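You operate a simulated robot arm through the tools that you are given. There is no shell and no other tool. Be economical: measure what you need, move in short steps, check, and stop when the job is done.

Carry out the task below with a simulated two-armed robot. There is one attempt and no reset: what you move stays moved.

TASK
Pick up the brush from the top tray of the grey cart with one hand, pass it to the other hand and put it on the tray on the cooler.

Only the result counts: the job must be done as asked and must still hold three seconds after the hand-in. Knocking over, shifting, dropping, spilling or breaking anything else fails it.

THE ROBOT
Two 7-joint arms with two-finger parallel grippers on one trunk, on a base that drives. Base frame: it is fixed to the floor where the robot stands at the start and does not move with it; the origin is under the middle of the robot, x ahead of it, y to its left, z up. Readings come in m, rad, newtons and seconds.
The left shoulder is at the start at [0.05, 0.187, 1.135], the right one opposite. With the tool pointing down near the work surface each hand reaches from about 0.1 to 0.66 m from the robot's upright axis, wherever it stands, measured 20 degrees to its own side. Places, roughly: tray on the cooler [0.7, 1.6, 1]. Payload 3.43 kg a hand.
The TCP of each hand is the grasp point between the finger pads, 0.03 m short of the fingertips. In the tool frame z runs along the fingers and y along their closing line. Largest opening 0.094 m; finger width 0.028, thickness 0.01; the body of the gripper, 0.05 by 0.096 m, starts 0.055 m behind the TCP.
Orientation is that of the tool frame in the base frame, as a unit quaternion [x, y, z, w]. With the fingers straight down and closing along the base's y, the tool's x points along the base's -x, its y along +y and its z along -z.

THE INTERFACE
- The arms move only by the tool jog_arm. It takes "left_steps", "right_steps" or both (then of equal length, played together; a hand with none holds still); each is a list of rows, each a list of 6 numbers: the shift along the base's x, y, z in units of 50 mm (1.0 is 50 mm), then the turn, a rotation vector about the base's x, y, z in units of 5 degrees (1.0 is 5 degrees). In form: [[x, y, z, rx, ry, rz], ...]. A call has 1 to 12 rows; each row shifts and turns the commanded pose from where the row before left it. "left_jaw" and "right_jaw" are, for a hand that has rows, the opening, from 0 (shut) to 1 (fully open), set as the call begins (left out, the last holds). A call with a number of a shift or a turn outside -1 to 1 is refused whole. Each row takes 0.2 s and may step no farther than 0.05 m and 0.15 rad from the row before; otherwise, or with a gripper value out of range, the whole call is refused. Where a pose cannot be reached the arm comes as near as it can. A force on the tool above 40 N (or 10 N above the force at the start of the call, whichever is more), or a blocked arm, ends the call early, and 0.2 s more pass. The fingers move at their own pace (about 0.153 m/s each) and stop on an object; they squeeze with about 33 N. The grip force told is the motor's: it shows also when the fingers shut on nothing. Time passes only in rows, and 0.2 s behind the last, so rows that do not move let the fingers close. It gives the time, the measured TCP pose, the force on the tool (base axes), the opening and the grip force at its end, in the units of the frame above (readings bear some noise), with the torque about the TCP (base axes, N m) and any sound that the robot's microphone picked up.
- Cameras (640 x 400 px; columns grow to the right, rows downward): "scene" is now at [0.1421, -0.023, 1.292]; the picture's right is [-0.26, -0.97, 0.00], its down [-0.59, 0.16, -0.79] and it looks along [0.77, -0.21, -0.61] (base axes); focal length 293 px, centre (320, 200). "left" rides on the left gripper at [0.076, -0.014, -0.102] in its tool frame; the picture's right is [0.18, 0.98, 0.00], its down [-0.75, 0.14, -0.64] and it looks along [-0.63, 0.12, 0.77] (tool axes); focal length 243 px, centre (320, 200). "right" rides on the right gripper at [0.076, 0.014, -0.103] in its tool frame; the picture's right is [-0.18, 0.98, 0.00], its down [-0.75, -0.14, -0.64] and it looks along [-0.63, -0.12, 0.77] (tool axes); focal length 243 px, centre (320, 200). There is no depth. A picture from a camera that has moved, and an enlarged one, comes with that camera's place and axes in the base frame and with its lens.
- snapshot(camera): a new picture of that camera. It takes no simulated time.
- raise_lower(by): slides the trunk up (or, below 0, down) by that many m; the arms and the scene camera ride with it, the base frame stays. It gives what a move gives, with no picture.
- drive_base(legs): drives the robot by 1 to 6 legs, each [ahead, left, turn to the left] in m, m and rad, along the robot's own axes; the way and the turn of a leg run together, so that a leg with both is an arc; at most 1.5 m and 3.142 rad a leg. The arms and the cameras ride along, it lands a little off, and it stops where it bumps. It gives what a move gives.
- aim_head(pan, tilt): turns the head with the scene camera to pan (to the left, within 1.396 rad either way) and tilt (down, from -0.506 to 1.204), counted from straight ahead of the robot. It gives what a move gives.
- enlarge(camera, box): a new picture of the part [left, top, right, bottom] of that camera's present view, enlarged. It takes no simulated time.
- job_done(): hands the job in; it is judged then, once.

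Go step by step. Nothing tells you exact positions but the pictures and the camera data: compare them with the known pose of the tool, close in by small moves and look again before you grip or let go. The budget is 120 turns and 92 pictures, counting those below and the enlarged ones. Unless the task says otherwise, let go and move clear before handing in, and close with one line.

The tools are called after ">>>" as name(argument=value, ...) on one line, values as JSON. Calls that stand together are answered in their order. jog_arm: Moves the arms, as the interface text tells. Its arguments: {"type":"object","properties":{"left_steps":{"type":"array","items":{"type":"array","items":{"type":"number"}}},"left_jaw":{"type":"number"},"right_steps":{"type":"array","items":{"type":"array","items":{"type":"number"}}},"right_jaw":{"type":"number"}},"required":[]} The other tools are called the same way: raise_lower (by) slides the trunk up or down; drive_base (legs) drives the base; aim_head (pan, tilt) turns the head that bears the scene camera; snapshot (camera) takes a picture; enlarge (camera, box) takes an enlarged picture of a part of a camera's view; job_done () hands the job in.

At the start:

```text
clock: 0.0
left_position: [0.4014, 0.0475, 1.0691]
left_tcp_rot: [0.0, 1.0, 0.0, 0.0]
left_ft_force: [0.7, 0.2, -0.4]
left_torque: [0.01, 0.01, 0.0]
left_grip_width: 0.094
left_finger_force: 0.0
right_position: [0.4106, -0.2905, 1.0226]
right_tcp_rot: [-0.001, 1.0, 0.0, 0.0]
right_ft_force: [0.1, 0.4, 0.6]
right_torque: [-0.01, -0.02, 0.04]
right_grip_width: 0.0944
right_finger_force: 0.0
trunk travel left (down, up): [-0.35, 0.082]
robot x, y, heading: [-0.0023, -0.0013, 0.0]
head pan, tilt: [-0.265, 0.654]
```

scene: 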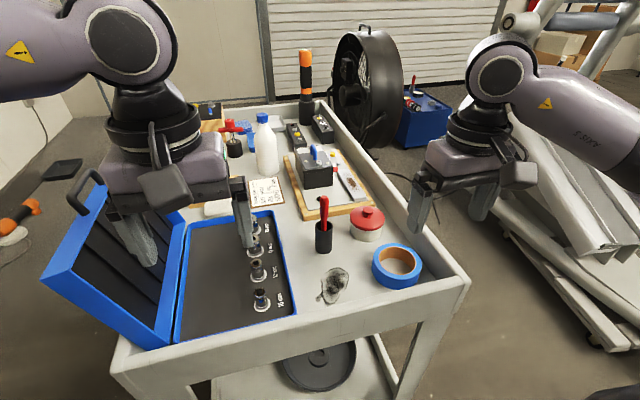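
right: 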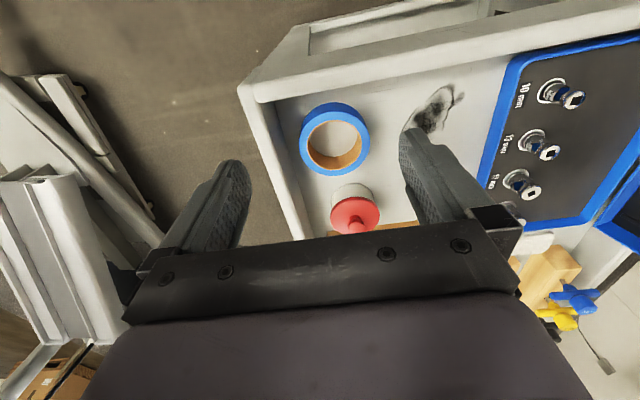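
left: 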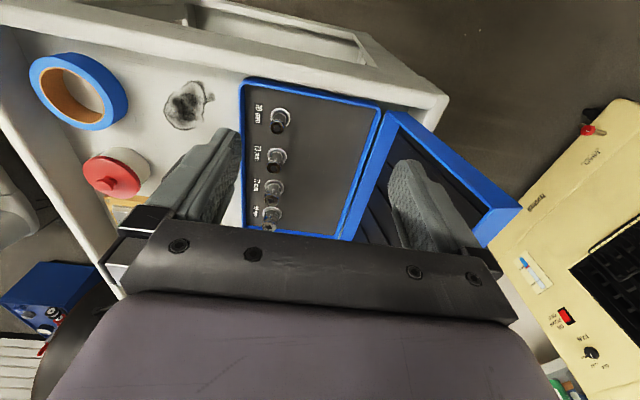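

I see the cart with a toolbox, sockets, tape, a red-handled item and other things. I need to identify the brush, so I enlarge first.

>>> enlarge(camera="scene", box=[180, 90, 440, 310])

>>> aim_head(pan=1.1, tilt=0.4)

>>> snapshot(camera="scene")

```text
1.82 times, centred on (310, 200) of scene
camera zoom: at [0.1421, -0.023, 1.292], right [-0.26, -0.97, 0.0], down [-0.59, 0.16, -0.79], along [0.77, -0.21, -0.61], focal length 533 px, centre (338, 200)
```

zoom: 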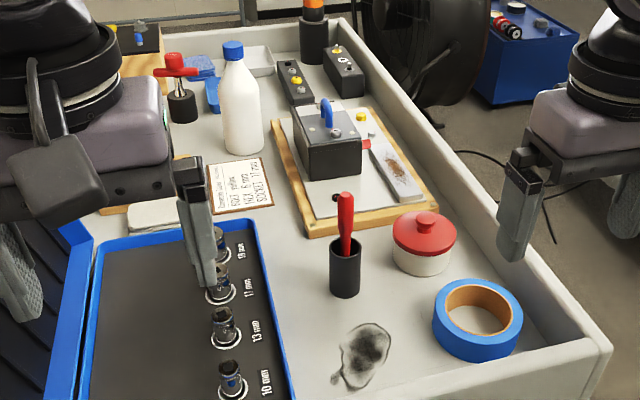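

```text
clock: 1.5
left_position: [0.4014, 0.0483, 1.069]
left_tcp_rot: [0.0, 1.0, 0.0, 0.001]
left_ft_force: [-0.6, 0.4, 0.0]
left_torque: [0.01, 0.05, 0.02]
left_grip_width: 0.0939
left_finger_force: 0.0
right_position: [0.4105, -0.2902, 1.0225]
right_tcp_rot: [0.0, 1.0, -0.001, 0.0]
right_ft_force: [0.3, 0.8, -0.2]
right_torque: [0.02, 0.01, 0.02]
right_grip_width: 0.0941
right_finger_force: 0.1
trunk travel left (down, up): [-0.35, 0.082]
robot x, y, heading: [0.0046, 0.0028, 0.002]
head pan, tilt: [1.1, 0.4]
```

```text
87 pictures are left
camera scene: at [0.1006, 0.0821, 1.3151], right [0.89, -0.45, 0.0], down [-0.18, -0.35, -0.92], along [0.42, 0.82, -0.39], focal length 293 px, centre (320, 200)
```

scene: 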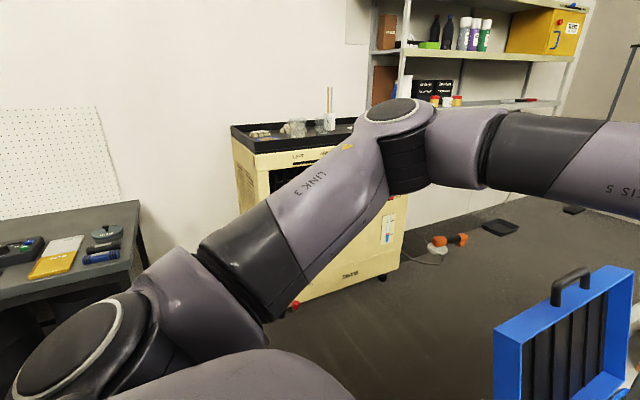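

The brush may be the red-handled item standing in a black cup, near (0.60, -0.15), with the cart top at about z 0.785. I look closer to be sure, since there is another red-handled item further back.

>>> aim_head(pan=-0.2, tilt=0.6)

>>> enlarge(camera="scene", box=[270, 180, 370, 270])

>>> enlarge(camera="scene", box=[190, 70, 350, 180])

```text
clock: 3.0
left_position: [0.4017, 0.0475, 1.0687]
left_tcp_rot: [0.0, 1.0, 0.0, 0.0]
left_ft_force: [-0.1, 0.4, 0.0]
left_torque: [0.0, -0.01, -0.01]
left_grip_width: 0.0939
left_finger_force: 0.0
right_position: [0.4101, -0.2899, 1.0228]
right_tcp_rot: [0.0, 1.0, 0.0, 0.0]
right_ft_force: [0.1, -0.2, 1.0]
right_torque: [-0.01, 0.01, -0.01]
right_grip_width: 0.0938
right_finger_force: 0.1
trunk travel left (down, up): [-0.35, 0.082]
robot x, y, heading: [-0.001, 0.0003, -0.004]
head pan, tilt: [-0.201, 0.6]
```

```text
4.44 times, centred on (320, 225) of scene
camera zoom: at [0.1451, -0.018, 1.2969], right [-0.2, -0.98, 0.0], down [-0.55, 0.11, -0.83], along [0.81, -0.16, -0.56], focal length 1304 px, centre (320, 89)
```

zoom: 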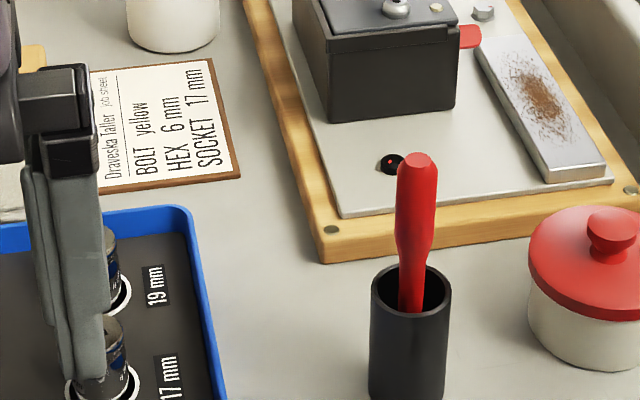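

```text
3.64 times, centred on (270, 125) of scene
camera zoom: at [0.1451, -0.018, 1.2969], right [-0.2, -0.98, 0.0], down [-0.55, 0.11, -0.83], along [0.81, -0.16, -0.56], focal length 1067 px, centre (502, 473)
```

zoom: 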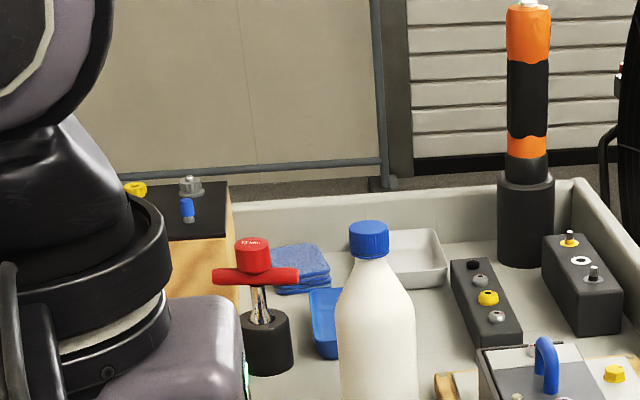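

The red-handled brush stands in a black cup. I move the right hand in line with it (y ≈ -0.155) and raise it, with the left hand shifted aside, then look with the right camera.

>>> jog_arm(right_steps=[[0, 0, 1, 0, 0, 0], [0, 0.9, 0.4, 0, 0, 0], [0, 0.9, 0, 0, 0, 0], [0, 0.9, 0, 0, 0, 0], [0, 0, 0, 0, 0, 0]], left_steps=[[0, 1, 0, 0, 0, 0], [0, 1, 0, 0, 0, 0], [0, 1, 0, 0, 0, 0], [0, 1, 0, 0, 0, 0], [0, 0, 0, 0, 0, 0]])

>>> snapshot(camera="right")

>>> snapshot(camera="scene")

```text
clock: 4.2
left_position: [0.4012, 0.2478, 1.0687]
left_tcp_rot: [0.0, 1.0, 0.0, 0.0]
left_ft_force: [0.0, -0.5, -0.3]
left_torque: [0.02, -0.01, -0.02]
left_grip_width: 0.0939
left_finger_force: 0.0
right_position: [0.4113, -0.1547, 1.0937]
right_tcp_rot: [0.001, 1.0, 0.0, -0.001]
right_ft_force: [0.0, -0.4, 0.4]
right_torque: [-0.01, -0.02, 0.0]
right_grip_width: 0.0939
right_finger_force: 0.1
trunk travel left (down, up): [-0.35, 0.082]
robot x, y, heading: [0.0031, 0.0031, -0.002]
head pan, tilt: [-0.201, 0.6]
```

```text
84 pictures are left
camera right: at [0.3349, -0.1409, 1.1947], right [0.19, 0.98, 0.0], down [0.75, -0.14, 0.64], along [0.63, -0.12, -0.77], focal length 243 px, centre (320, 200)
```

right: 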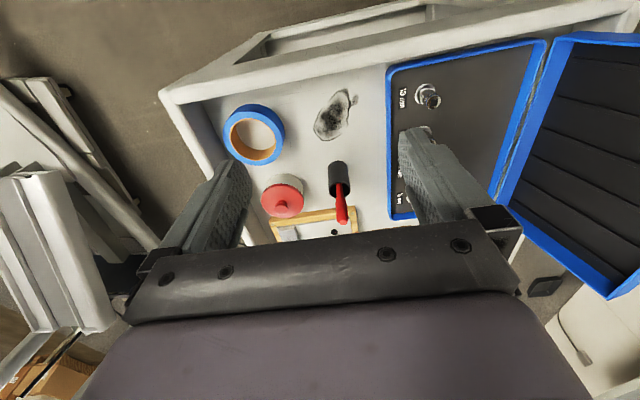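

```text
83 pictures are left
camera scene: at [0.1451, -0.0186, 1.2968], right [-0.2, -0.98, 0.0], down [-0.55, 0.11, -0.82], along [0.81, -0.16, -0.57], focal length 293 px, centre (320, 200)
```

scene: 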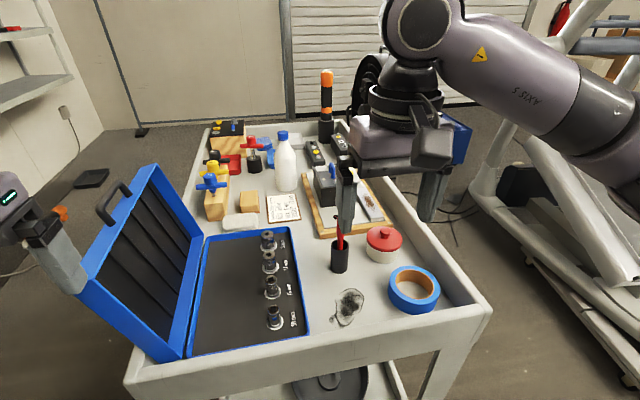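

>>> enlarge(camera="right", box=[300, 140, 380, 235])

>>> enlarge(camera="scene", box=[300, 210, 380, 280])

```text
4.21 times, centred on (340, 188) of right
camera zoom: at [0.3349, -0.1409, 1.1947], right [0.19, 0.98, 0.0], down [0.75, -0.14, 0.64], along [0.63, -0.12, -0.77], focal length 1022 px, centre (236, 253)
```

zoom: 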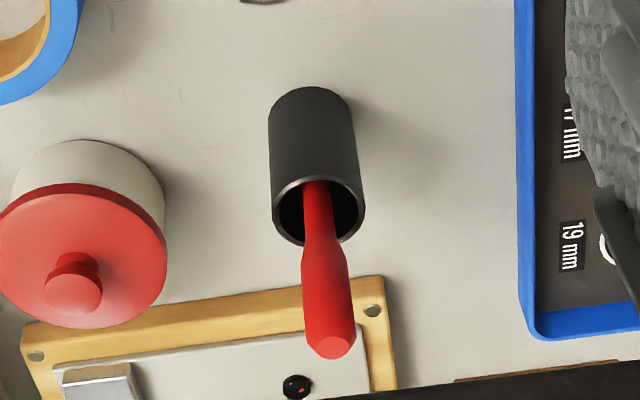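

```text
5.71 times, centred on (340, 245) of scene
camera zoom: at [0.1451, -0.0186, 1.2968], right [-0.2, -0.98, 0.0], down [-0.55, 0.11, -0.82], along [0.81, -0.16, -0.57], focal length 1676 px, centre (206, -57)
```

zoom: 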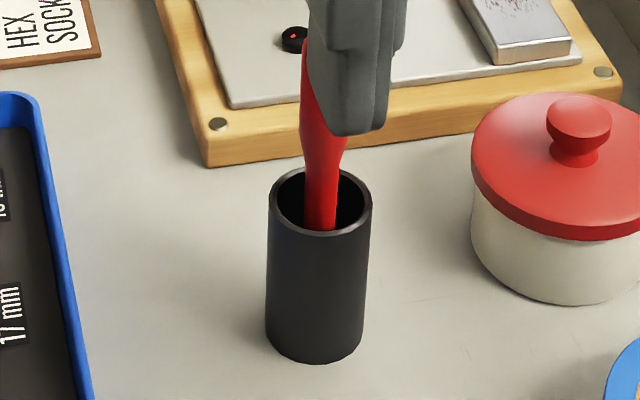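

The handle is about vertical at (0.593, -0.153) with its top near z 0.943 and the cup rim near 0.859. I bring the right hand over it and check alignment.

>>> jog_arm(right_steps=[[1, 0, 0, 0, 0, 0], [1, 0, 0, 0, 0, 0], [1, 0, -0.5, 0, 0, 0], [0.64, 0.02, -0.5, 0, 0, 0], [0, 0, -0.5, 0, 0, 0], [0, 0, 0, 0, 0, 0]], right_jaw=1)

>>> snapshot(camera="right")

>>> snapshot(camera="scene")

>>> snapshot(camera="left")

```text
refused: row 3 steps farther than a row can; nothing moved
```

```text
80 pictures are left
camera right: at [0.3349, -0.1409, 1.1947], right [0.19, 0.98, 0.0], down [0.75, -0.14, 0.64], along [0.63, -0.12, -0.77], focal length 243 px, centre (320, 200)
```

right: 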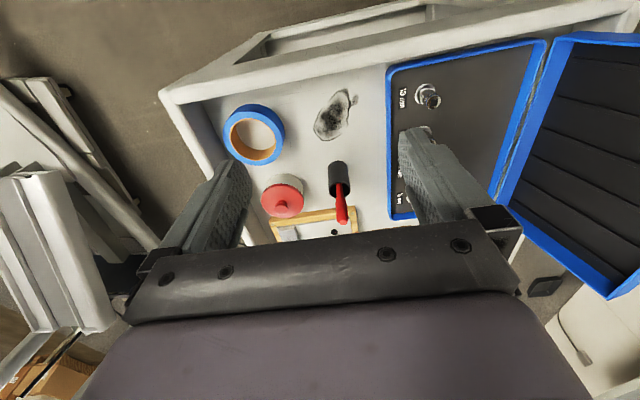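

```text
79 pictures are left
camera scene: at [0.1451, -0.0186, 1.2968], right [-0.2, -0.98, 0.0], down [-0.55, 0.11, -0.82], along [0.81, -0.16, -0.57], focal length 293 px, centre (320, 200)
```

scene: 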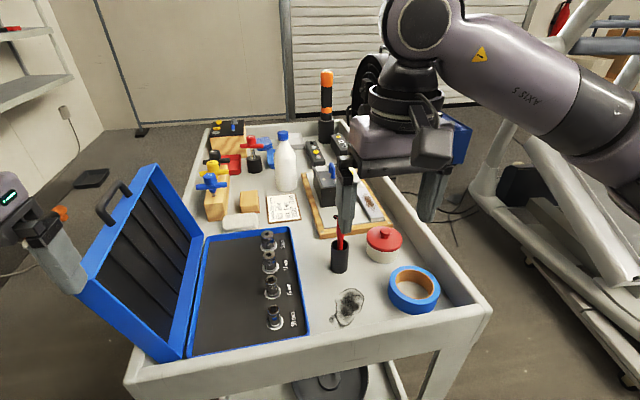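

```text
78 pictures are left
camera left: at [0.3244, 0.2334, 1.1717], right [-0.18, 0.98, 0.0], down [0.75, 0.14, 0.64], along [0.63, 0.12, -0.77], focal length 243 px, centre (320, 200)
```

left: 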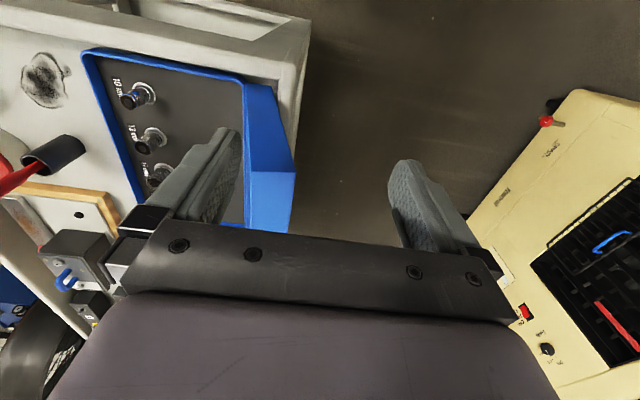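

The call was refused for a too-long diagonal step; nothing moved. I repeat it with separated axes.

>>> jog_arm(right_steps=[[1, 0, 0, 0, 0, 0], [1, 0, 0, 0, 0, 0], [0.9, 0, 0, 0, 0, 0], [0.74, 0.02, 0, 0, 0, 0], [0, 0, -1, 0, 0, 0], [0, 0, -0.5, 0, 0, 0], [0, 0, 0, 0, 0, 0]], right_jaw=1)

>>> snapshot(camera="right")

>>> enlarge(camera="scene", box=[260, 130, 420, 280])

>>> snapshot(camera="left")

```text
clock: 5.8
left_position: [0.4006, 0.248, 1.0689]
left_tcp_rot: [0.0, 1.0, 0.0, 0.0]
left_ft_force: [-0.3, -0.6, -0.4]
left_torque: [0.0, 0.02, 0.0]
left_grip_width: 0.0941
left_finger_force: 0.1
right_position: [0.5923, -0.1534, 1.0167]
right_tcp_rot: [-0.001, 1.0, 0.001, -0.001]
right_ft_force: [-0.3, 0.4, 0.2]
right_torque: [0.01, 0.0, -0.02]
right_grip_width: 0.0939
right_finger_force: 0.1
trunk travel left (down, up): [-0.35, 0.082]
robot x, y, heading: [-0.0008, 0.001, -0.001]
head pan, tilt: [-0.201, 0.6]
```

```text
77 pictures are left
camera right: at [0.5169, -0.1382, 1.1202], right [0.18, 0.98, 0.0], down [0.75, -0.14, 0.64], along [0.63, -0.12, -0.77], focal length 243 px, centre (320, 200)
```

right: 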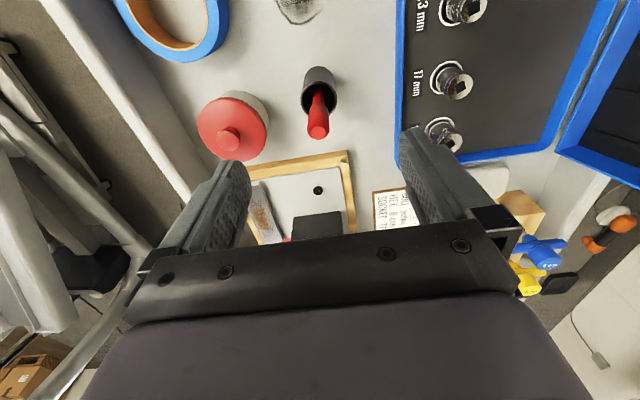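

```text
2.67 times, centred on (340, 205) of scene
camera zoom: at [0.1451, -0.0181, 1.2969], right [-0.2, -0.98, 0.0], down [-0.55, 0.11, -0.83], along [0.81, -0.16, -0.56], focal length 782 px, centre (267, 187)
```

zoom: 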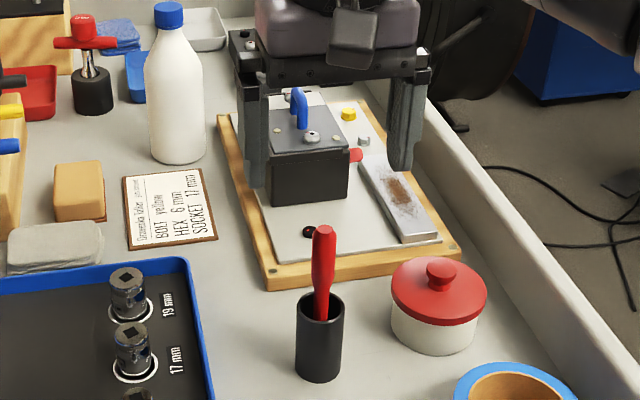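

```text
75 pictures are left
camera left: at [0.3246, 0.2334, 1.1716], right [-0.19, 0.98, 0.0], down [0.75, 0.14, 0.64], along [0.63, 0.12, -0.77], focal length 243 px, centre (320, 200)
```

left: 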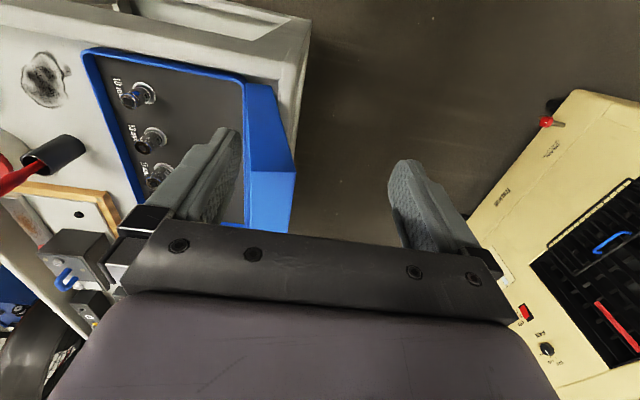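

Handle top is at about (0.596, -0.153, 0.940) with the cup rim near 0.875. I lower to z ≈ 0.917 with the fingers straddling the handle above the cup.

>>> jog_arm(right_steps=[[-0.06, 0, -0.8, 0, 0, 0], [0, 0, -0.7, 0, 0, 0], [0, 0, -0.5, 0, 0, 0], [0, 0, 0, 0, 0, 0]])

>>> snapshot(camera="right")

>>> enlarge(camera="scene", box=[280, 180, 400, 290])

```text
clock: 6.8
left_position: [0.4004, 0.2482, 1.0689]
left_tcp_rot: [0.0, 1.0, 0.0, 0.0]
left_ft_force: [0.2, -0.1, 0.7]
left_torque: [0.02, 0.0, 0.0]
left_grip_width: 0.0941
left_finger_force: 0.1
right_position: [0.589, -0.1528, 0.9179]
right_tcp_rot: [0.0, 1.0, 0.0, 0.0]
right_ft_force: [-0.2, -0.1, 0.0]
right_torque: [0.0, 0.0, 0.0]
right_grip_width: 0.0939
right_finger_force: 0.1
trunk travel left (down, up): [-0.35, 0.082]
robot x, y, heading: [-0.0039, 0.001, 0.002]
head pan, tilt: [-0.201, 0.6]
```

```text
74 pictures are left
camera right: at [0.5132, -0.139, 1.0198], right [0.18, 0.98, 0.0], down [0.75, -0.14, 0.64], along [0.63, -0.12, -0.77], focal length 243 px, centre (320, 200)
```

right: 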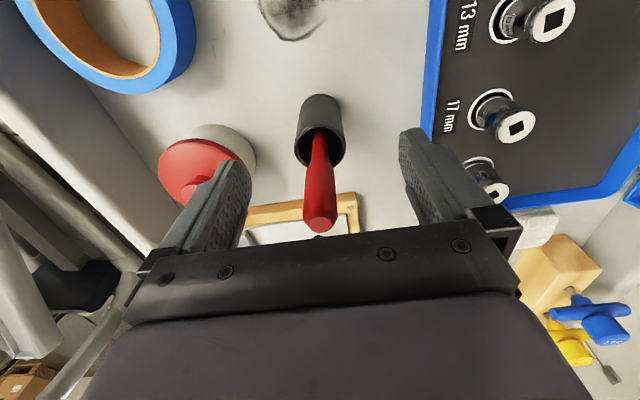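

```text
3.64 times, centred on (340, 235) of scene
camera zoom: at [0.1451, -0.018, 1.2969], right [-0.2, -0.98, 0.0], down [-0.55, 0.11, -0.83], along [0.81, -0.16, -0.56], focal length 1067 px, centre (247, 73)
```

zoom: 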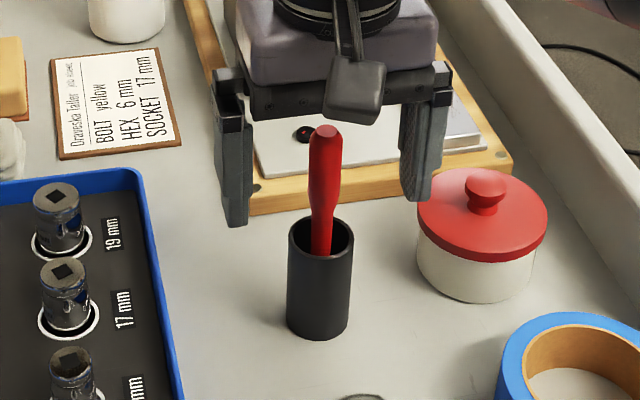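

Both views place the TCP on the handle. I close the right gripper.

>>> jog_arm(right_steps=[[0, 0, 0, 0, 0, 0], [0, 0, 0, 0, 0, 0], [0, 0, 0, 0, 0, 0]], right_jaw=0)

>>> enlarge(camera="scene", box=[280, 180, 400, 290])

```text
clock: 7.6
left_position: [0.4013, 0.2482, 1.0689]
left_tcp_rot: [-0.001, 1.0, 0.0, 0.0]
left_ft_force: [0.2, -0.9, 0.1]
left_torque: [0.01, 0.04, -0.01]
left_grip_width: 0.0939
left_finger_force: 0.1
right_position: [0.5892, -0.1544, 0.9187]
right_tcp_rot: [0.0, 1.0, 0.0, 0.0]
right_ft_force: [-0.1, 0.3, 0.2]
right_torque: [0.0, -0.04, -0.03]
right_grip_width: 0.0219
right_finger_force: 32.9
trunk travel left (down, up): [-0.35, 0.082]
robot x, y, heading: [0.0016, -0.0029, -0.005]
head pan, tilt: [-0.201, 0.6]
```

```text
3.64 times, centred on (340, 235) of scene
camera zoom: at [0.1451, -0.018, 1.2968], right [-0.2, -0.98, 0.0], down [-0.55, 0.11, -0.83], along [0.81, -0.16, -0.56], focal length 1067 px, centre (247, 73)
```

zoom: 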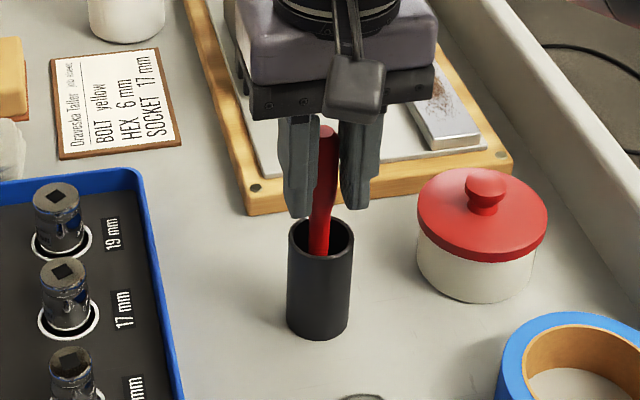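

The brush handle is held (22 mm). I lift slowly, straight up, watching that the cup stays.

>>> jog_arm(right_steps=[[0, 0, 0.3, 0, 0, 0], [0, 0, 0.4, 0, 0, 0], [0, 0, 0.5, 0, 0, 0], [0, 0, 0.5, 0, 0, 0], [0, 0, 0, 0, 0, 0]])

>>> enlarge(camera="scene", box=[270, 130, 410, 290])

```text
clock: 8.8
left_position: [0.3999, 0.2486, 1.0681]
left_tcp_rot: [-0.001, 1.0, 0.0, 0.0]
left_ft_force: [0.6, 0.4, 0.6]
left_torque: [-0.03, -0.03, 0.01]
left_grip_width: 0.0941
left_finger_force: 0.0
right_position: [0.5887, -0.1543, 1.0038]
right_tcp_rot: [0.0, 1.0, 0.001, 0.0]
right_ft_force: [-0.2, 0.0, -0.6]
right_torque: [0.0, -0.04, -0.04]
right_grip_width: 0.0219
right_finger_force: 32.9
trunk travel left (down, up): [-0.35, 0.082]
robot x, y, heading: [-0.0015, 0.0007, -0.006]
head pan, tilt: [-0.201, 0.6]
```

```text
2.50 times, centred on (340, 210) of scene
camera zoom: at [0.1452, -0.0181, 1.2968], right [-0.2, -0.98, 0.0], down [-0.55, 0.11, -0.83], along [0.81, -0.16, -0.57], focal length 733 px, centre (270, 175)
```

zoom: 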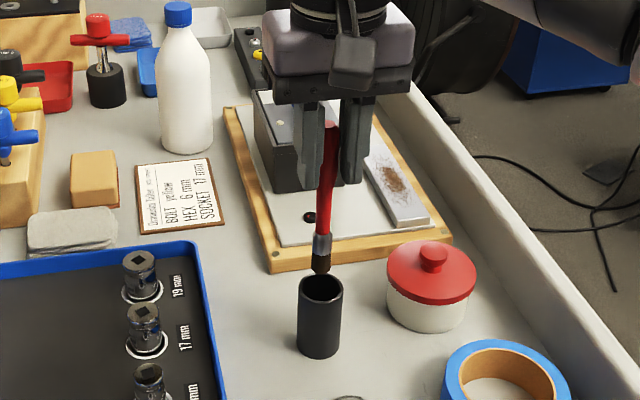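

It is a brush with black bristles, and the cup stayed. I lift clear, retract to x ≈ 0.44, then turn the right hand so the brush points to the left (+y).

>>> jog_arm(right_steps=[[0, 0, 0.9, 0, 0, 0], [0, 0, 0.9, 0, 0, 0], [0, 0, 0.9, 0, 0, 0], [-0.9, 0, 0, 0, 0, 0], [-0.9, 0, 0, 0, 0, 0], [-0.9, 0, 0, 0, 0, 0], [0, 0, 0, 1, 0, 0], [0, 0, 0, 1, 0, 0], [0, 0, 0, 1, 0, 0], [0, 0, 0, 1, 0, 0], [0, 0, 0, 1, 0, 0], [0, 0, 0, 1, 0, 0]])

>>> jog_arm(right_steps=[[0, 0, 0, 1, 0, 0], [0, 0, 0, 1, 0, 0], [0, 0, 0, 1, 0, 0], [0, 0, 0, 1, 0, 0], [0, 0, 0, 1, 0, 0], [0, 0, 0, 1, 0, 0], [0, 0, 0, 1, 0, 0], [0, 0, 0, 1, 0, 0], [0, 0, 0, 1, 0, 0], [0, 0, 0, 1, 0, 0], [0, 0, 0, 1, 0, 0], [0, 0, 0, 1, 0, 0]])

>>> snapshot(camera="scene")

```text
clock: 11.4
left_position: [0.4015, 0.2474, 1.0697]
left_tcp_rot: [-0.001, 1.0, 0.0, 0.0]
left_ft_force: [-0.1, 0.3, -0.4]
left_torque: [0.03, 0.01, -0.01]
left_grip_width: 0.094
left_finger_force: 0.1
right_position: [0.4546, -0.1539, 1.1389]
right_tcp_rot: [0.0, 0.966, 0.259, 0.0]
right_ft_force: [0.2, -0.6, -0.3]
right_torque: [-0.05, 0.0, 0.0]
right_grip_width: 0.0218
right_finger_force: 32.6
trunk travel left (down, up): [-0.35, 0.082]
robot x, y, heading: [-0.0007, 0.0023, 0.002]
head pan, tilt: [-0.201, 0.6]
```

```text
clock: 14.0
left_position: [0.4005, 0.2483, 1.069]
left_tcp_rot: [-0.001, 1.0, 0.0, 0.0]
left_ft_force: [0.5, 0.4, -0.3]
left_torque: [-0.01, 0.03, -0.01]
left_grip_width: 0.0941
left_finger_force: 0.1
right_position: [0.4546, -0.1542, 1.138]
right_tcp_rot: [0.0, 0.706, 0.708, 0.0]
right_ft_force: [-0.2, 1.1, -0.6]
right_torque: [-0.03, 0.0, 0.01]
right_grip_width: 0.0217
right_finger_force: 32.6
trunk travel left (down, up): [-0.35, 0.082]
robot x, y, heading: [-0.0009, -0.0011, -0.001]
head pan, tilt: [-0.201, 0.6]
```

```text
70 pictures are left
camera scene: at [0.1452, -0.018, 1.2969], right [-0.2, -0.98, 0.0], down [-0.55, 0.11, -0.83], along [0.81, -0.16, -0.56], focal length 293 px, centre (320, 200)
```

scene: 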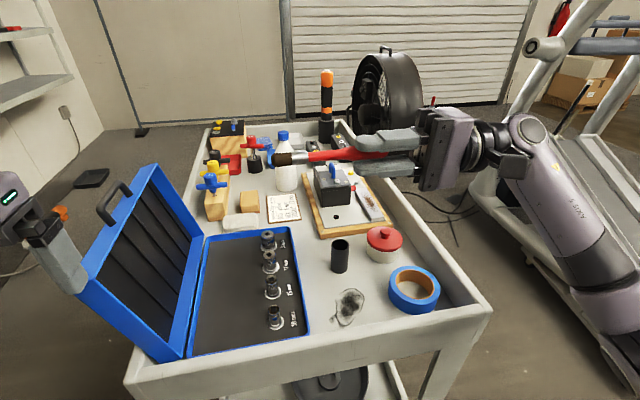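

The brush lies horizontally, pointing left, at about z 1.14. I shift the right hand slightly left/down and raise the left hand while turning it 90° so its fingers close along x.

>>> jog_arm(left_steps=[[0, 0, 0.9, 0, 0, -1], [0, 0, 0.9, 0, 0, -1], [0, 0, 0.9, 0, 0, -1], [0, 0, 0, 0, 0, -1], [0, 0, 0, 0, 0, -1], [0, 0, 0, 0, 0, -1], [0, 0, 0, 0, 0, -1], [0, 0, 0, 0, 0, -1], [0, 0, 0, 0, 0, -1], [0, 0, 0, 0, 0, -1], [0, 0, 0, 0, 0, -1], [0, 0, 0, 0, 0, -1]], left_jaw=1, right_steps=[[0, 0.6, 0, 0, 0, 0], [0, 0.6, 0, 0, 0, 0], [0, 0, -0.8, 0, 0, 0], [0, 0, 0, 0, 0, 0], [0, 0, 0, 0, 0, 0], [0, 0, 0, 0, 0, 0], [0, 0, 0, 0, 0, 0], [0, 0, 0, 0, 0, 0], [0, 0, 0, 0, 0, 0], [0, 0, 0, 0, 0, 0], [0, 0, 0, 0, 0, 0], [0, 0, 0, 0, 0, 0]])

>>> jog_arm(left_steps=[[0, 0, 0, 0, 0, -1], [0, 0, 0, 0, 0, -1], [0, 0, 0, 0, 0, -1], [0, 0, 0, 0, 0, -1], [0, 0, 0, 0, 0, -1], [0, 0, 0, 0, 0, -1], [0.55, 0, 0, 0, 0, 0], [0.55, 0, 0, 0, 0, 0], [0, 0, 0, 0, 0, 0]])

>>> snapshot(camera="scene")

>>> snapshot(camera="left")

```text
clock: 16.6
left_position: [0.3652, 0.212, 1.1848]
left_tcp_rot: [0.499, 0.867, -0.001, 0.0]
left_ft_force: [0.2, -0.5, 0.5]
left_torque: [0.02, 0.02, 0.0]
left_grip_width: 0.0939
left_finger_force: 0.2
left hand out of reach, approached as far as the arm can: row 10, 11, 12
right_position: [0.4539, -0.0925, 1.1]
right_tcp_rot: [0.001, 0.707, 0.708, 0.001]
right_ft_force: [-0.3, 0.5, -0.3]
right_torque: [-0.05, -0.02, 0.01]
right_grip_width: 0.0216
right_finger_force: 32.9
trunk travel left (down, up): [-0.35, 0.082]
robot x, y, heading: [0.0027, 0.0004, 0.003]
head pan, tilt: [-0.201, 0.6]
```

```text
clock: 18.6
left_position: [0.2958, 0.1248, 1.1398]
left_tcp_rot: [0.706, 0.708, 0.0, 0.0]
left_ft_force: [-0.1, 0.2, -0.1]
left_torque: [0.0, -0.04, 0.0]
left_grip_width: 0.0941
left_finger_force: 0.1
left hand out of reach, approached as far as the arm can: row 1, 2, 3, 4, 5, 6, 7, 8
right_position: [0.4543, -0.0934, 1.0997]
right_tcp_rot: [0.0, 0.707, 0.708, 0.0]
right_ft_force: [0.3, 0.5, -0.3]
right_torque: [0.0, -0.03, -0.03]
right_grip_width: 0.0209
right_finger_force: 33.1
trunk travel left (down, up): [-0.35, 0.082]
robot x, y, heading: [-0.0007, -0.0014, 0.001]
head pan, tilt: [-0.201, 0.6]
```

```text
69 pictures are left
camera scene: at [0.145, -0.0179, 1.2969], right [-0.2, -0.98, 0.0], down [-0.55, 0.11, -0.83], along [0.81, -0.16, -0.56], focal length 293 px, centre (320, 200)
```

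scene: 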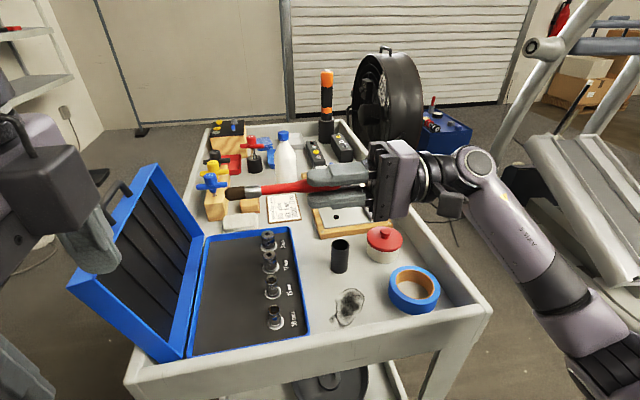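

```text
68 pictures are left
camera left: at [0.2808, 0.2007, 1.2424], right [0.98, 0.19, 0.0], down [0.14, -0.75, 0.64], along [0.12, -0.63, -0.77], focal length 243 px, centre (320, 200)
```

left: 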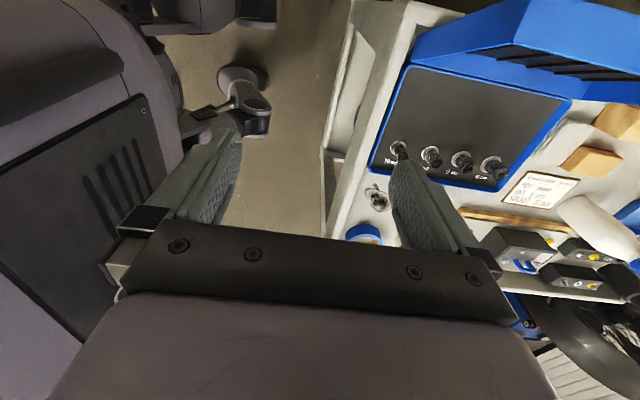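

The left hand is at its reach limit at that height in that turn. I raise the trunk so both hands work lower relative to the shoulders, then see where the left hand goes.

>>> raise_lower(by=0.08)

>>> jog_arm(left_steps=[[0, 0, -0.5, 0, 0, 0], [0, 0, -0.5, 0, 0, 0], [0, 0, 0, 0, 0, 0]], right_steps=[[0, 0, -0.8, 0, 0, 0], [0, 0, -0.8, 0, 0, 0], [0, 0, 0, 0, 0, 0]])

```text
clock: 19.8
left_position: [0.2954, 0.1245, 1.2201]
left_tcp_rot: [0.706, 0.708, 0.0, 0.0]
left_ft_force: [-0.5, 0.4, -0.1]
left_torque: [-0.05, 0.0, 0.02]
left_grip_width: 0.094
left_finger_force: 0.0
right_position: [0.4533, -0.0939, 1.1789]
right_tcp_rot: [-0.001, 0.707, 0.707, 0.0]
right_ft_force: [0.3, 0.5, 0.1]
right_torque: [-0.03, -0.01, 0.03]
right_grip_width: 0.0214
right_finger_force: 32.9
trunk travel left (down, up): [-0.43, 0.002]
robot x, y, heading: [-0.0018, -0.0018, 0.002]
head pan, tilt: [-0.201, 0.6]
```

```text
clock: 20.6
left_position: [0.2956, 0.1255, 1.169]
left_tcp_rot: [0.706, 0.708, 0.0, 0.0]
left_ft_force: [0.2, 0.0, 0.0]
left_torque: [-0.04, -0.03, 0.03]
left_grip_width: 0.0941
left_finger_force: 0.2
right_position: [0.454, -0.0934, 1.0991]
right_tcp_rot: [0.0, 0.707, 0.707, 0.0]
right_ft_force: [1.1, -0.2, -0.1]
right_torque: [-0.02, 0.03, 0.02]
right_grip_width: 0.0211
right_finger_force: 33.3
trunk travel left (down, up): [-0.43, 0.002]
robot x, y, heading: [0.002, 0.0001, 0.001]
head pan, tilt: [-0.201, 0.6]
```

Commanded pose follows the attained one, so now I step the left hand forward and then toward the brush at its safe height.

>>> jog_arm(left_steps=[[0.8, 0, 0, 0, 0, 0], [0.8, 0, 0, 0, 0, 0], [0.8, 0, 0, 0, 0, 0], [0.78, 0, 0, 0, 0, 0], [0, 0, 0, 0, 0, 0]])

>>> snapshot(camera="scene")

```text
clock: 21.8
left_position: [0.3212, 0.0792, 1.1637]
left_tcp_rot: [0.705, 0.709, -0.001, -0.001]
left_ft_force: [-0.4, 0.2, -0.9]
left_torque: [-0.01, -0.01, 0.0]
left_grip_width: 0.094
left_finger_force: 0.0
left hand out of reach, approached as far as the arm can: row 1, 2, 3, 4
right_position: [0.4548, -0.0941, 1.1004]
right_tcp_rot: [0.0, 0.708, 0.707, 0.0]
right_ft_force: [-0.1, -0.2, -0.5]
right_torque: [-0.06, 0.02, -0.01]
right_grip_width: 0.0209
right_finger_force: 32.9
trunk travel left (down, up): [-0.43, 0.002]
robot x, y, heading: [0.002, 0.0005, -0.001]
head pan, tilt: [-0.201, 0.6]
```

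```text
67 pictures are left
camera scene: at [0.1451, -0.0179, 1.3768], right [-0.2, -0.98, 0.0], down [-0.55, 0.11, -0.83], along [0.81, -0.16, -0.56], focal length 293 px, centre (320, 200)
```

scene: 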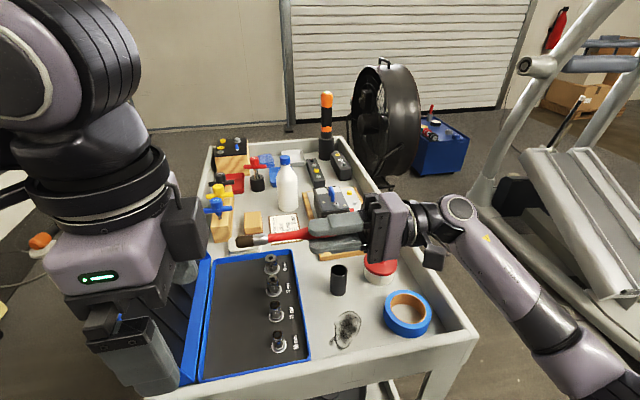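

This turn direction runs into a joint limit. I back the left hand away and turn it the other way (+90° from nominal).

>>> jog_arm(left_steps=[[0, 0.9, 0, 0, 0, 1], [0, 0.9, 0, 0, 0, 1], [0, 0.9, 0, 0, 0, 1], [0, 0, 0, 0, 0, 1], [0, 0, 0, 0, 0, 1], [0, 0, 0, 0, 0, 1], [0, 0, 0, 0, 0, 1], [0, 0, 0, 0, 0, 1], [0, 0, 0, 0, 0, 1], [0, 0, 0, 0, 0, 1], [0, 0, 0, 0, 0, 1], [0, 0, 0, 0, 0, 1]])

>>> jog_arm(left_steps=[[0, 0, 0, 0, 0, 1], [0, 0, 0, 0, 0, 1], [0, 0, 0, 0, 0, 1], [0, 0, 0, 0, 0, 1], [0, 0, 0, 0, 0, 1], [0, 0, 0, 0, 0, 1], [0, 0, 0, 0, 0, 1], [0, 0, 0, 0, 0, 1], [0, 0, 0, 0, 0, 1], [0, 0, 0, 0, 0, 1], [0, 0, 0, 0, 0, 1], [0, 0, 0, 0, 0, 1]])

>>> jog_arm(left_steps=[[0, 0, 0, 0, 0, 1], [0, 0, 0, 0, 0, 1], [0, 0, 0, 0, 0, 1], [0, 0, 0, 0, 0, 1], [0, 0, 0, 0, 0, 1], [0, 0, 0, 0, 0, 1], [0, 0, 0, 0, 0, 1], [0, 0, 0, 0, 0, 1], [0, 0, 0, 0, 0, 1], [0, 0, 0, 0, 0, 1], [0, 0, 0, 0, 0, 1], [0, 0, 0, 0, 0, 1]])

```text
clock: 24.4
left_position: [0.3166, 0.2072, 1.1627]
left_tcp_rot: [0.257, 0.967, 0.0, 0.001]
left_ft_force: [0.4, 0.4, -0.1]
left_torque: [0.02, -0.01, 0.01]
left_grip_width: 0.094
left_finger_force: 0.1
left hand out of reach, approached as far as the arm can: row 3
right_position: [0.4539, -0.095, 1.099]
right_tcp_rot: [0.0, 0.707, 0.707, 0.001]
right_ft_force: [0.4, -0.1, 0.3]
right_torque: [-0.01, -0.01, 0.0]
right_grip_width: 0.0208
right_finger_force: 33.3
trunk travel left (down, up): [-0.43, 0.002]
robot x, y, heading: [-0.0002, 0.0008, -0.002]
head pan, tilt: [-0.201, 0.6]
```

```text
clock: 26.9
left_position: [0.3159, 0.2067, 1.1629]
left_tcp_rot: [-0.262, 0.965, 0.0, 0.001]
left_ft_force: [-0.1, 0.2, -0.4]
left_torque: [-0.03, -0.01, 0.0]
left_grip_width: 0.0939
left_finger_force: 0.0
right_position: [0.4539, -0.0954, 1.0988]
right_tcp_rot: [-0.001, 0.707, 0.707, 0.0]
right_ft_force: [-0.3, 0.8, -1.1]
right_torque: [-0.03, 0.0, 0.01]
right_grip_width: 0.0206
right_finger_force: 32.9
trunk travel left (down, up): [-0.43, 0.002]
robot x, y, heading: [0.0017, -0.0054, -0.003]
head pan, tilt: [-0.201, 0.6]
```

```text
clock: 29.6
left_position: [0.3166, 0.2075, 1.1625]
left_tcp_rot: [0.708, -0.706, 0.0, 0.0]
left_ft_force: [0.6, 0.6, -0.1]
left_torque: [-0.02, -0.01, 0.02]
left_grip_width: 0.094
left_finger_force: 0.1
right_position: [0.4535, -0.0943, 1.0986]
right_tcp_rot: [0.0, 0.707, 0.707, 0.0]
right_ft_force: [-0.5, -0.1, -0.8]
right_torque: [-0.04, -0.02, 0.01]
right_grip_width: 0.0202
right_finger_force: 33.3
trunk travel left (down, up): [-0.43, 0.002]
robot x, y, heading: [-0.002, 0.0045, 0.003]
head pan, tilt: [-0.201, 0.6]
```

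This turn is fully reached. I move the left hand forward and check the brush in the right grip.

>>> jog_arm(left_steps=[[0.7, 0, 0, 0, 0, 0], [0.7, 0, 0, 0, 0, 0], [0.7, 0, 0, 0, 0, 0], [0.66, 0, 0, 0, 0, 0], [0, 0, 0, 0, 0, 0]])

>>> snapshot(camera="left")

>>> snapshot(camera="scene")

```text
clock: 30.8
left_position: [0.454, 0.2066, 1.1632]
left_tcp_rot: [0.708, -0.706, -0.001, 0.001]
left_ft_force: [0.0, 0.2, 0.5]
left_torque: [0.04, 0.0, 0.02]
left_grip_width: 0.0941
left_finger_force: 0.1
right_position: [0.4541, -0.0945, 1.1]
right_tcp_rot: [0.0, 0.707, 0.707, 0.0]
right_ft_force: [0.1, 0.5, 0.2]
right_torque: [-0.02, -0.01, 0.01]
right_grip_width: 0.0203
right_finger_force: 33.4
trunk travel left (down, up): [-0.43, 0.002]
robot x, y, heading: [-0.0028, 0.002, -0.002]
head pan, tilt: [-0.201, 0.6]
```

```text
66 pictures are left
camera left: at [0.4682, 0.1306, 1.2661], right [-0.98, -0.19, 0.0], down [-0.14, 0.75, 0.64], along [-0.12, 0.63, -0.77], focal length 243 px, centre (320, 200)
```

left: 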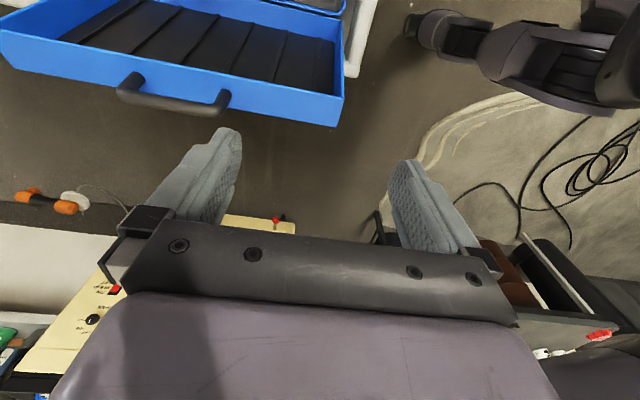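

```text
65 pictures are left
camera scene: at [0.1449, -0.0179, 1.3769], right [-0.2, -0.98, 0.0], down [-0.55, 0.11, -0.83], along [0.81, -0.16, -0.56], focal length 293 px, centre (320, 200)
```

scene: 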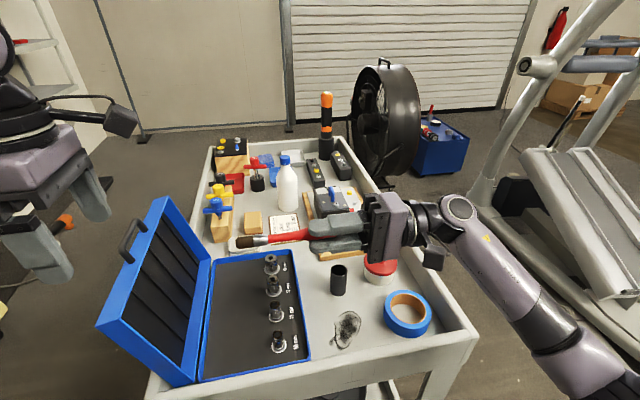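

>>> enlarge(camera="scene", box=[215, 185, 405, 275])

```text
3.37 times, centred on (310, 230) of scene
camera zoom: at [0.1449, -0.0179, 1.3769], right [-0.2, -0.98, 0.0], down [-0.55, 0.11, -0.83], along [0.81, -0.16, -0.56], focal length 988 px, centre (354, 99)
```

zoom: 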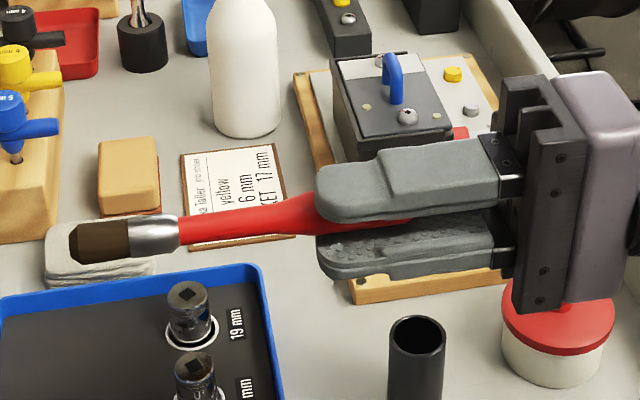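

>>> snapshot(camera="right")

```text
63 pictures are left
camera right: at [0.3781, -0.1963, 1.1134], right [0.18, 0.0, 0.98], down [0.75, -0.64, -0.14], along [0.63, 0.77, -0.12], focal length 243 px, centre (320, 200)
```

right: 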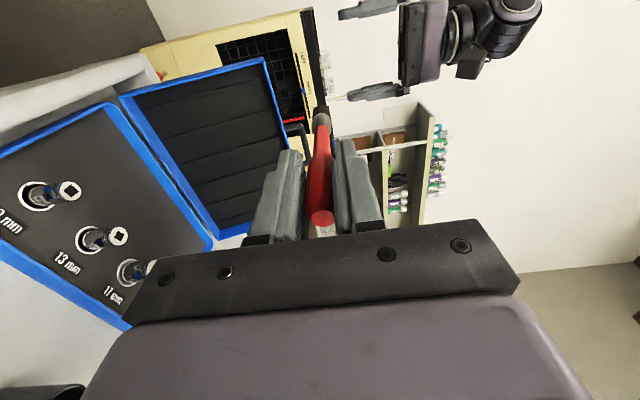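

The brush lies along y at x ≈ 0.458, z ≈ 1.101, tip at y ≈ 0.04; the free neck is centred at y ≈ -0.03. I bring the left hand above it.

>>> jog_arm(left_steps=[[0.08, -0.95, 0, 0, 0, 0], [0, -0.95, 0, 0, 0, 0], [0, -0.95, 0, 0, 0, 0], [0, -0.95, 0, 0, 0, 0], [0, -0.93, 0, 0, 0, 0], [0, 0, 0, 0, 0, 0]])

>>> snapshot(camera="left")

>>> snapshot(camera="scene")

```text
clock: 32.1
left_position: [0.4566, -0.0285, 1.164]
left_tcp_rot: [0.708, -0.706, 0.0, -0.001]
left_ft_force: [-0.3, 0.1, -0.5]
left_torque: [-0.03, -0.03, 0.02]
left_grip_width: 0.0941
left_finger_force: 0.0
right_position: [0.4539, -0.0937, 1.0992]
right_tcp_rot: [0.001, 0.707, 0.707, 0.001]
right_ft_force: [-1.1, -0.3, -0.1]
right_torque: [-0.03, 0.0, 0.02]
right_grip_width: 0.0198
right_finger_force: 33.1
trunk travel left (down, up): [-0.43, 0.002]
robot x, y, heading: [-0.0001, 0.0043, 0.007]
head pan, tilt: [-0.201, 0.6]
```

```text
62 pictures are left
camera left: at [0.4717, -0.1043, 1.266], right [-0.98, -0.19, 0.0], down [-0.14, 0.75, 0.64], along [-0.12, 0.63, -0.77], focal length 243 px, centre (320, 200)
```

left: 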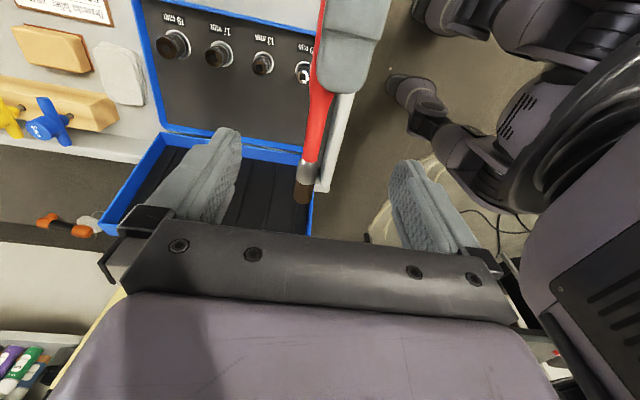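

```text
61 pictures are left
camera scene: at [0.1452, -0.0175, 1.3768], right [-0.2, -0.98, 0.0], down [-0.55, 0.11, -0.83], along [0.81, -0.16, -0.56], focal length 293 px, centre (320, 200)
```

scene: 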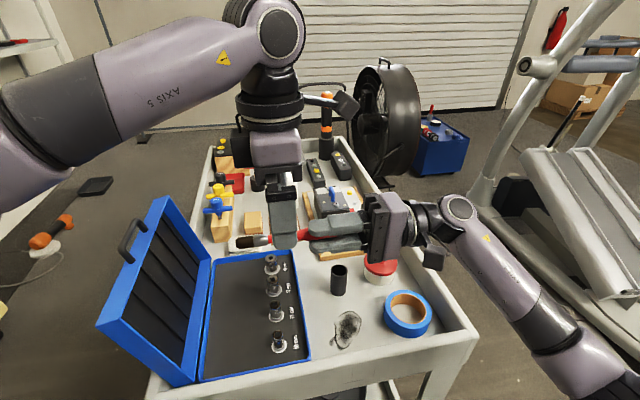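

Neck centre is at about (0.460, -0.034, 1.101). I lower the left hand around it.

>>> jog_arm(left_steps=[[0.06, -0.1, -0.4, 0, 0, 0], [0, 0, -0.45, 0, 0, 0], [0, 0, -0.4, 0, 0, 0], [0, 0, 0, 0, 0, 0]])

>>> snapshot(camera="left")

>>> enlarge(camera="scene", box=[215, 165, 405, 285])

```text
clock: 33.1
left_position: [0.4607, -0.0332, 1.1002]
left_tcp_rot: [0.708, -0.706, 0.0, 0.0]
left_ft_force: [-0.1, 0.1, 0.2]
left_torque: [-0.03, 0.02, 0.0]
left_grip_width: 0.094
left_finger_force: 0.1
right_position: [0.4536, -0.094, 1.098]
right_tcp_rot: [0.0, 0.707, 0.707, 0.0]
right_ft_force: [0.3, -0.1, -0.5]
right_torque: [-0.01, 0.02, -0.01]
right_grip_width: 0.0197
right_finger_force: 32.6
trunk travel left (down, up): [-0.43, 0.002]
robot x, y, heading: [0.0008, -0.0006, -0.002]
head pan, tilt: [-0.201, 0.6]
```

```text
60 pictures are left
camera left: at [0.4747, -0.1106, 1.2034], right [-0.98, -0.19, 0.0], down [-0.14, 0.75, 0.64], along [-0.12, 0.63, -0.77], focal length 243 px, centre (320, 200)
```

left: 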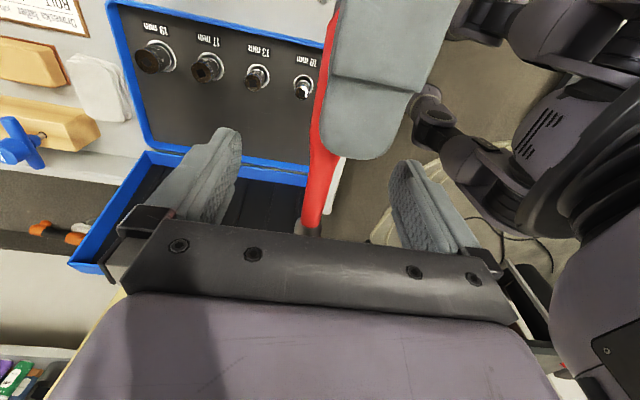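

```text
3.33 times, centred on (310, 225) of scene
camera zoom: at [0.1451, -0.018, 1.3769], right [-0.2, -0.98, 0.0], down [-0.55, 0.11, -0.83], along [0.81, -0.16, -0.56], focal length 978 px, centre (353, 117)
```

zoom: 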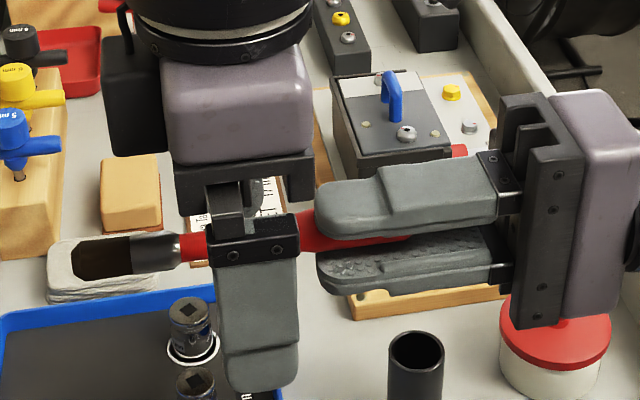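

The neck passes right through the left TCP. I close the left gripper.

>>> jog_arm(left_steps=[[0, 0, 0, 0, 0, 0], [0, 0, 0, 0, 0, 0], [0, 0, 0, 0, 0, 0]], left_jaw=0)

>>> snapshot(camera="left")

```text
clock: 34.0
left_position: [0.4609, -0.0349, 1.1008]
left_tcp_rot: [0.708, -0.706, 0.0, 0.0]
left_ft_force: [1.1, -0.4, -0.5]
left_torque: [0.06, 0.01, 0.05]
left_grip_width: 0.016
left_finger_force: 33.3
right_position: [0.4539, -0.0946, 1.1013]
right_tcp_rot: [0.0, 0.707, 0.707, 0.0]
right_ft_force: [-0.9, 0.4, -0.5]
right_torque: [-0.03, 0.0, 0.01]
right_grip_width: 0.0193
right_finger_force: 33.1
trunk travel left (down, up): [-0.43, 0.002]
robot x, y, heading: [0.0011, -0.0028, 0.001]
head pan, tilt: [-0.201, 0.6]
```

```text
58 pictures are left
camera left: at [0.4748, -0.1105, 1.2036], right [-0.98, -0.19, 0.0], down [-0.14, 0.75, 0.64], along [-0.12, 0.63, -0.77], focal length 243 px, centre (320, 200)
```

left: 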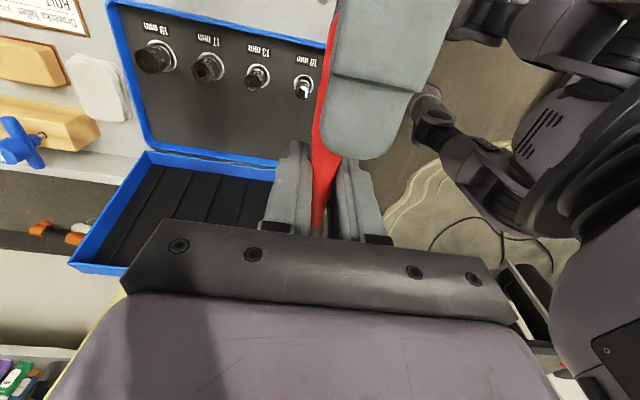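

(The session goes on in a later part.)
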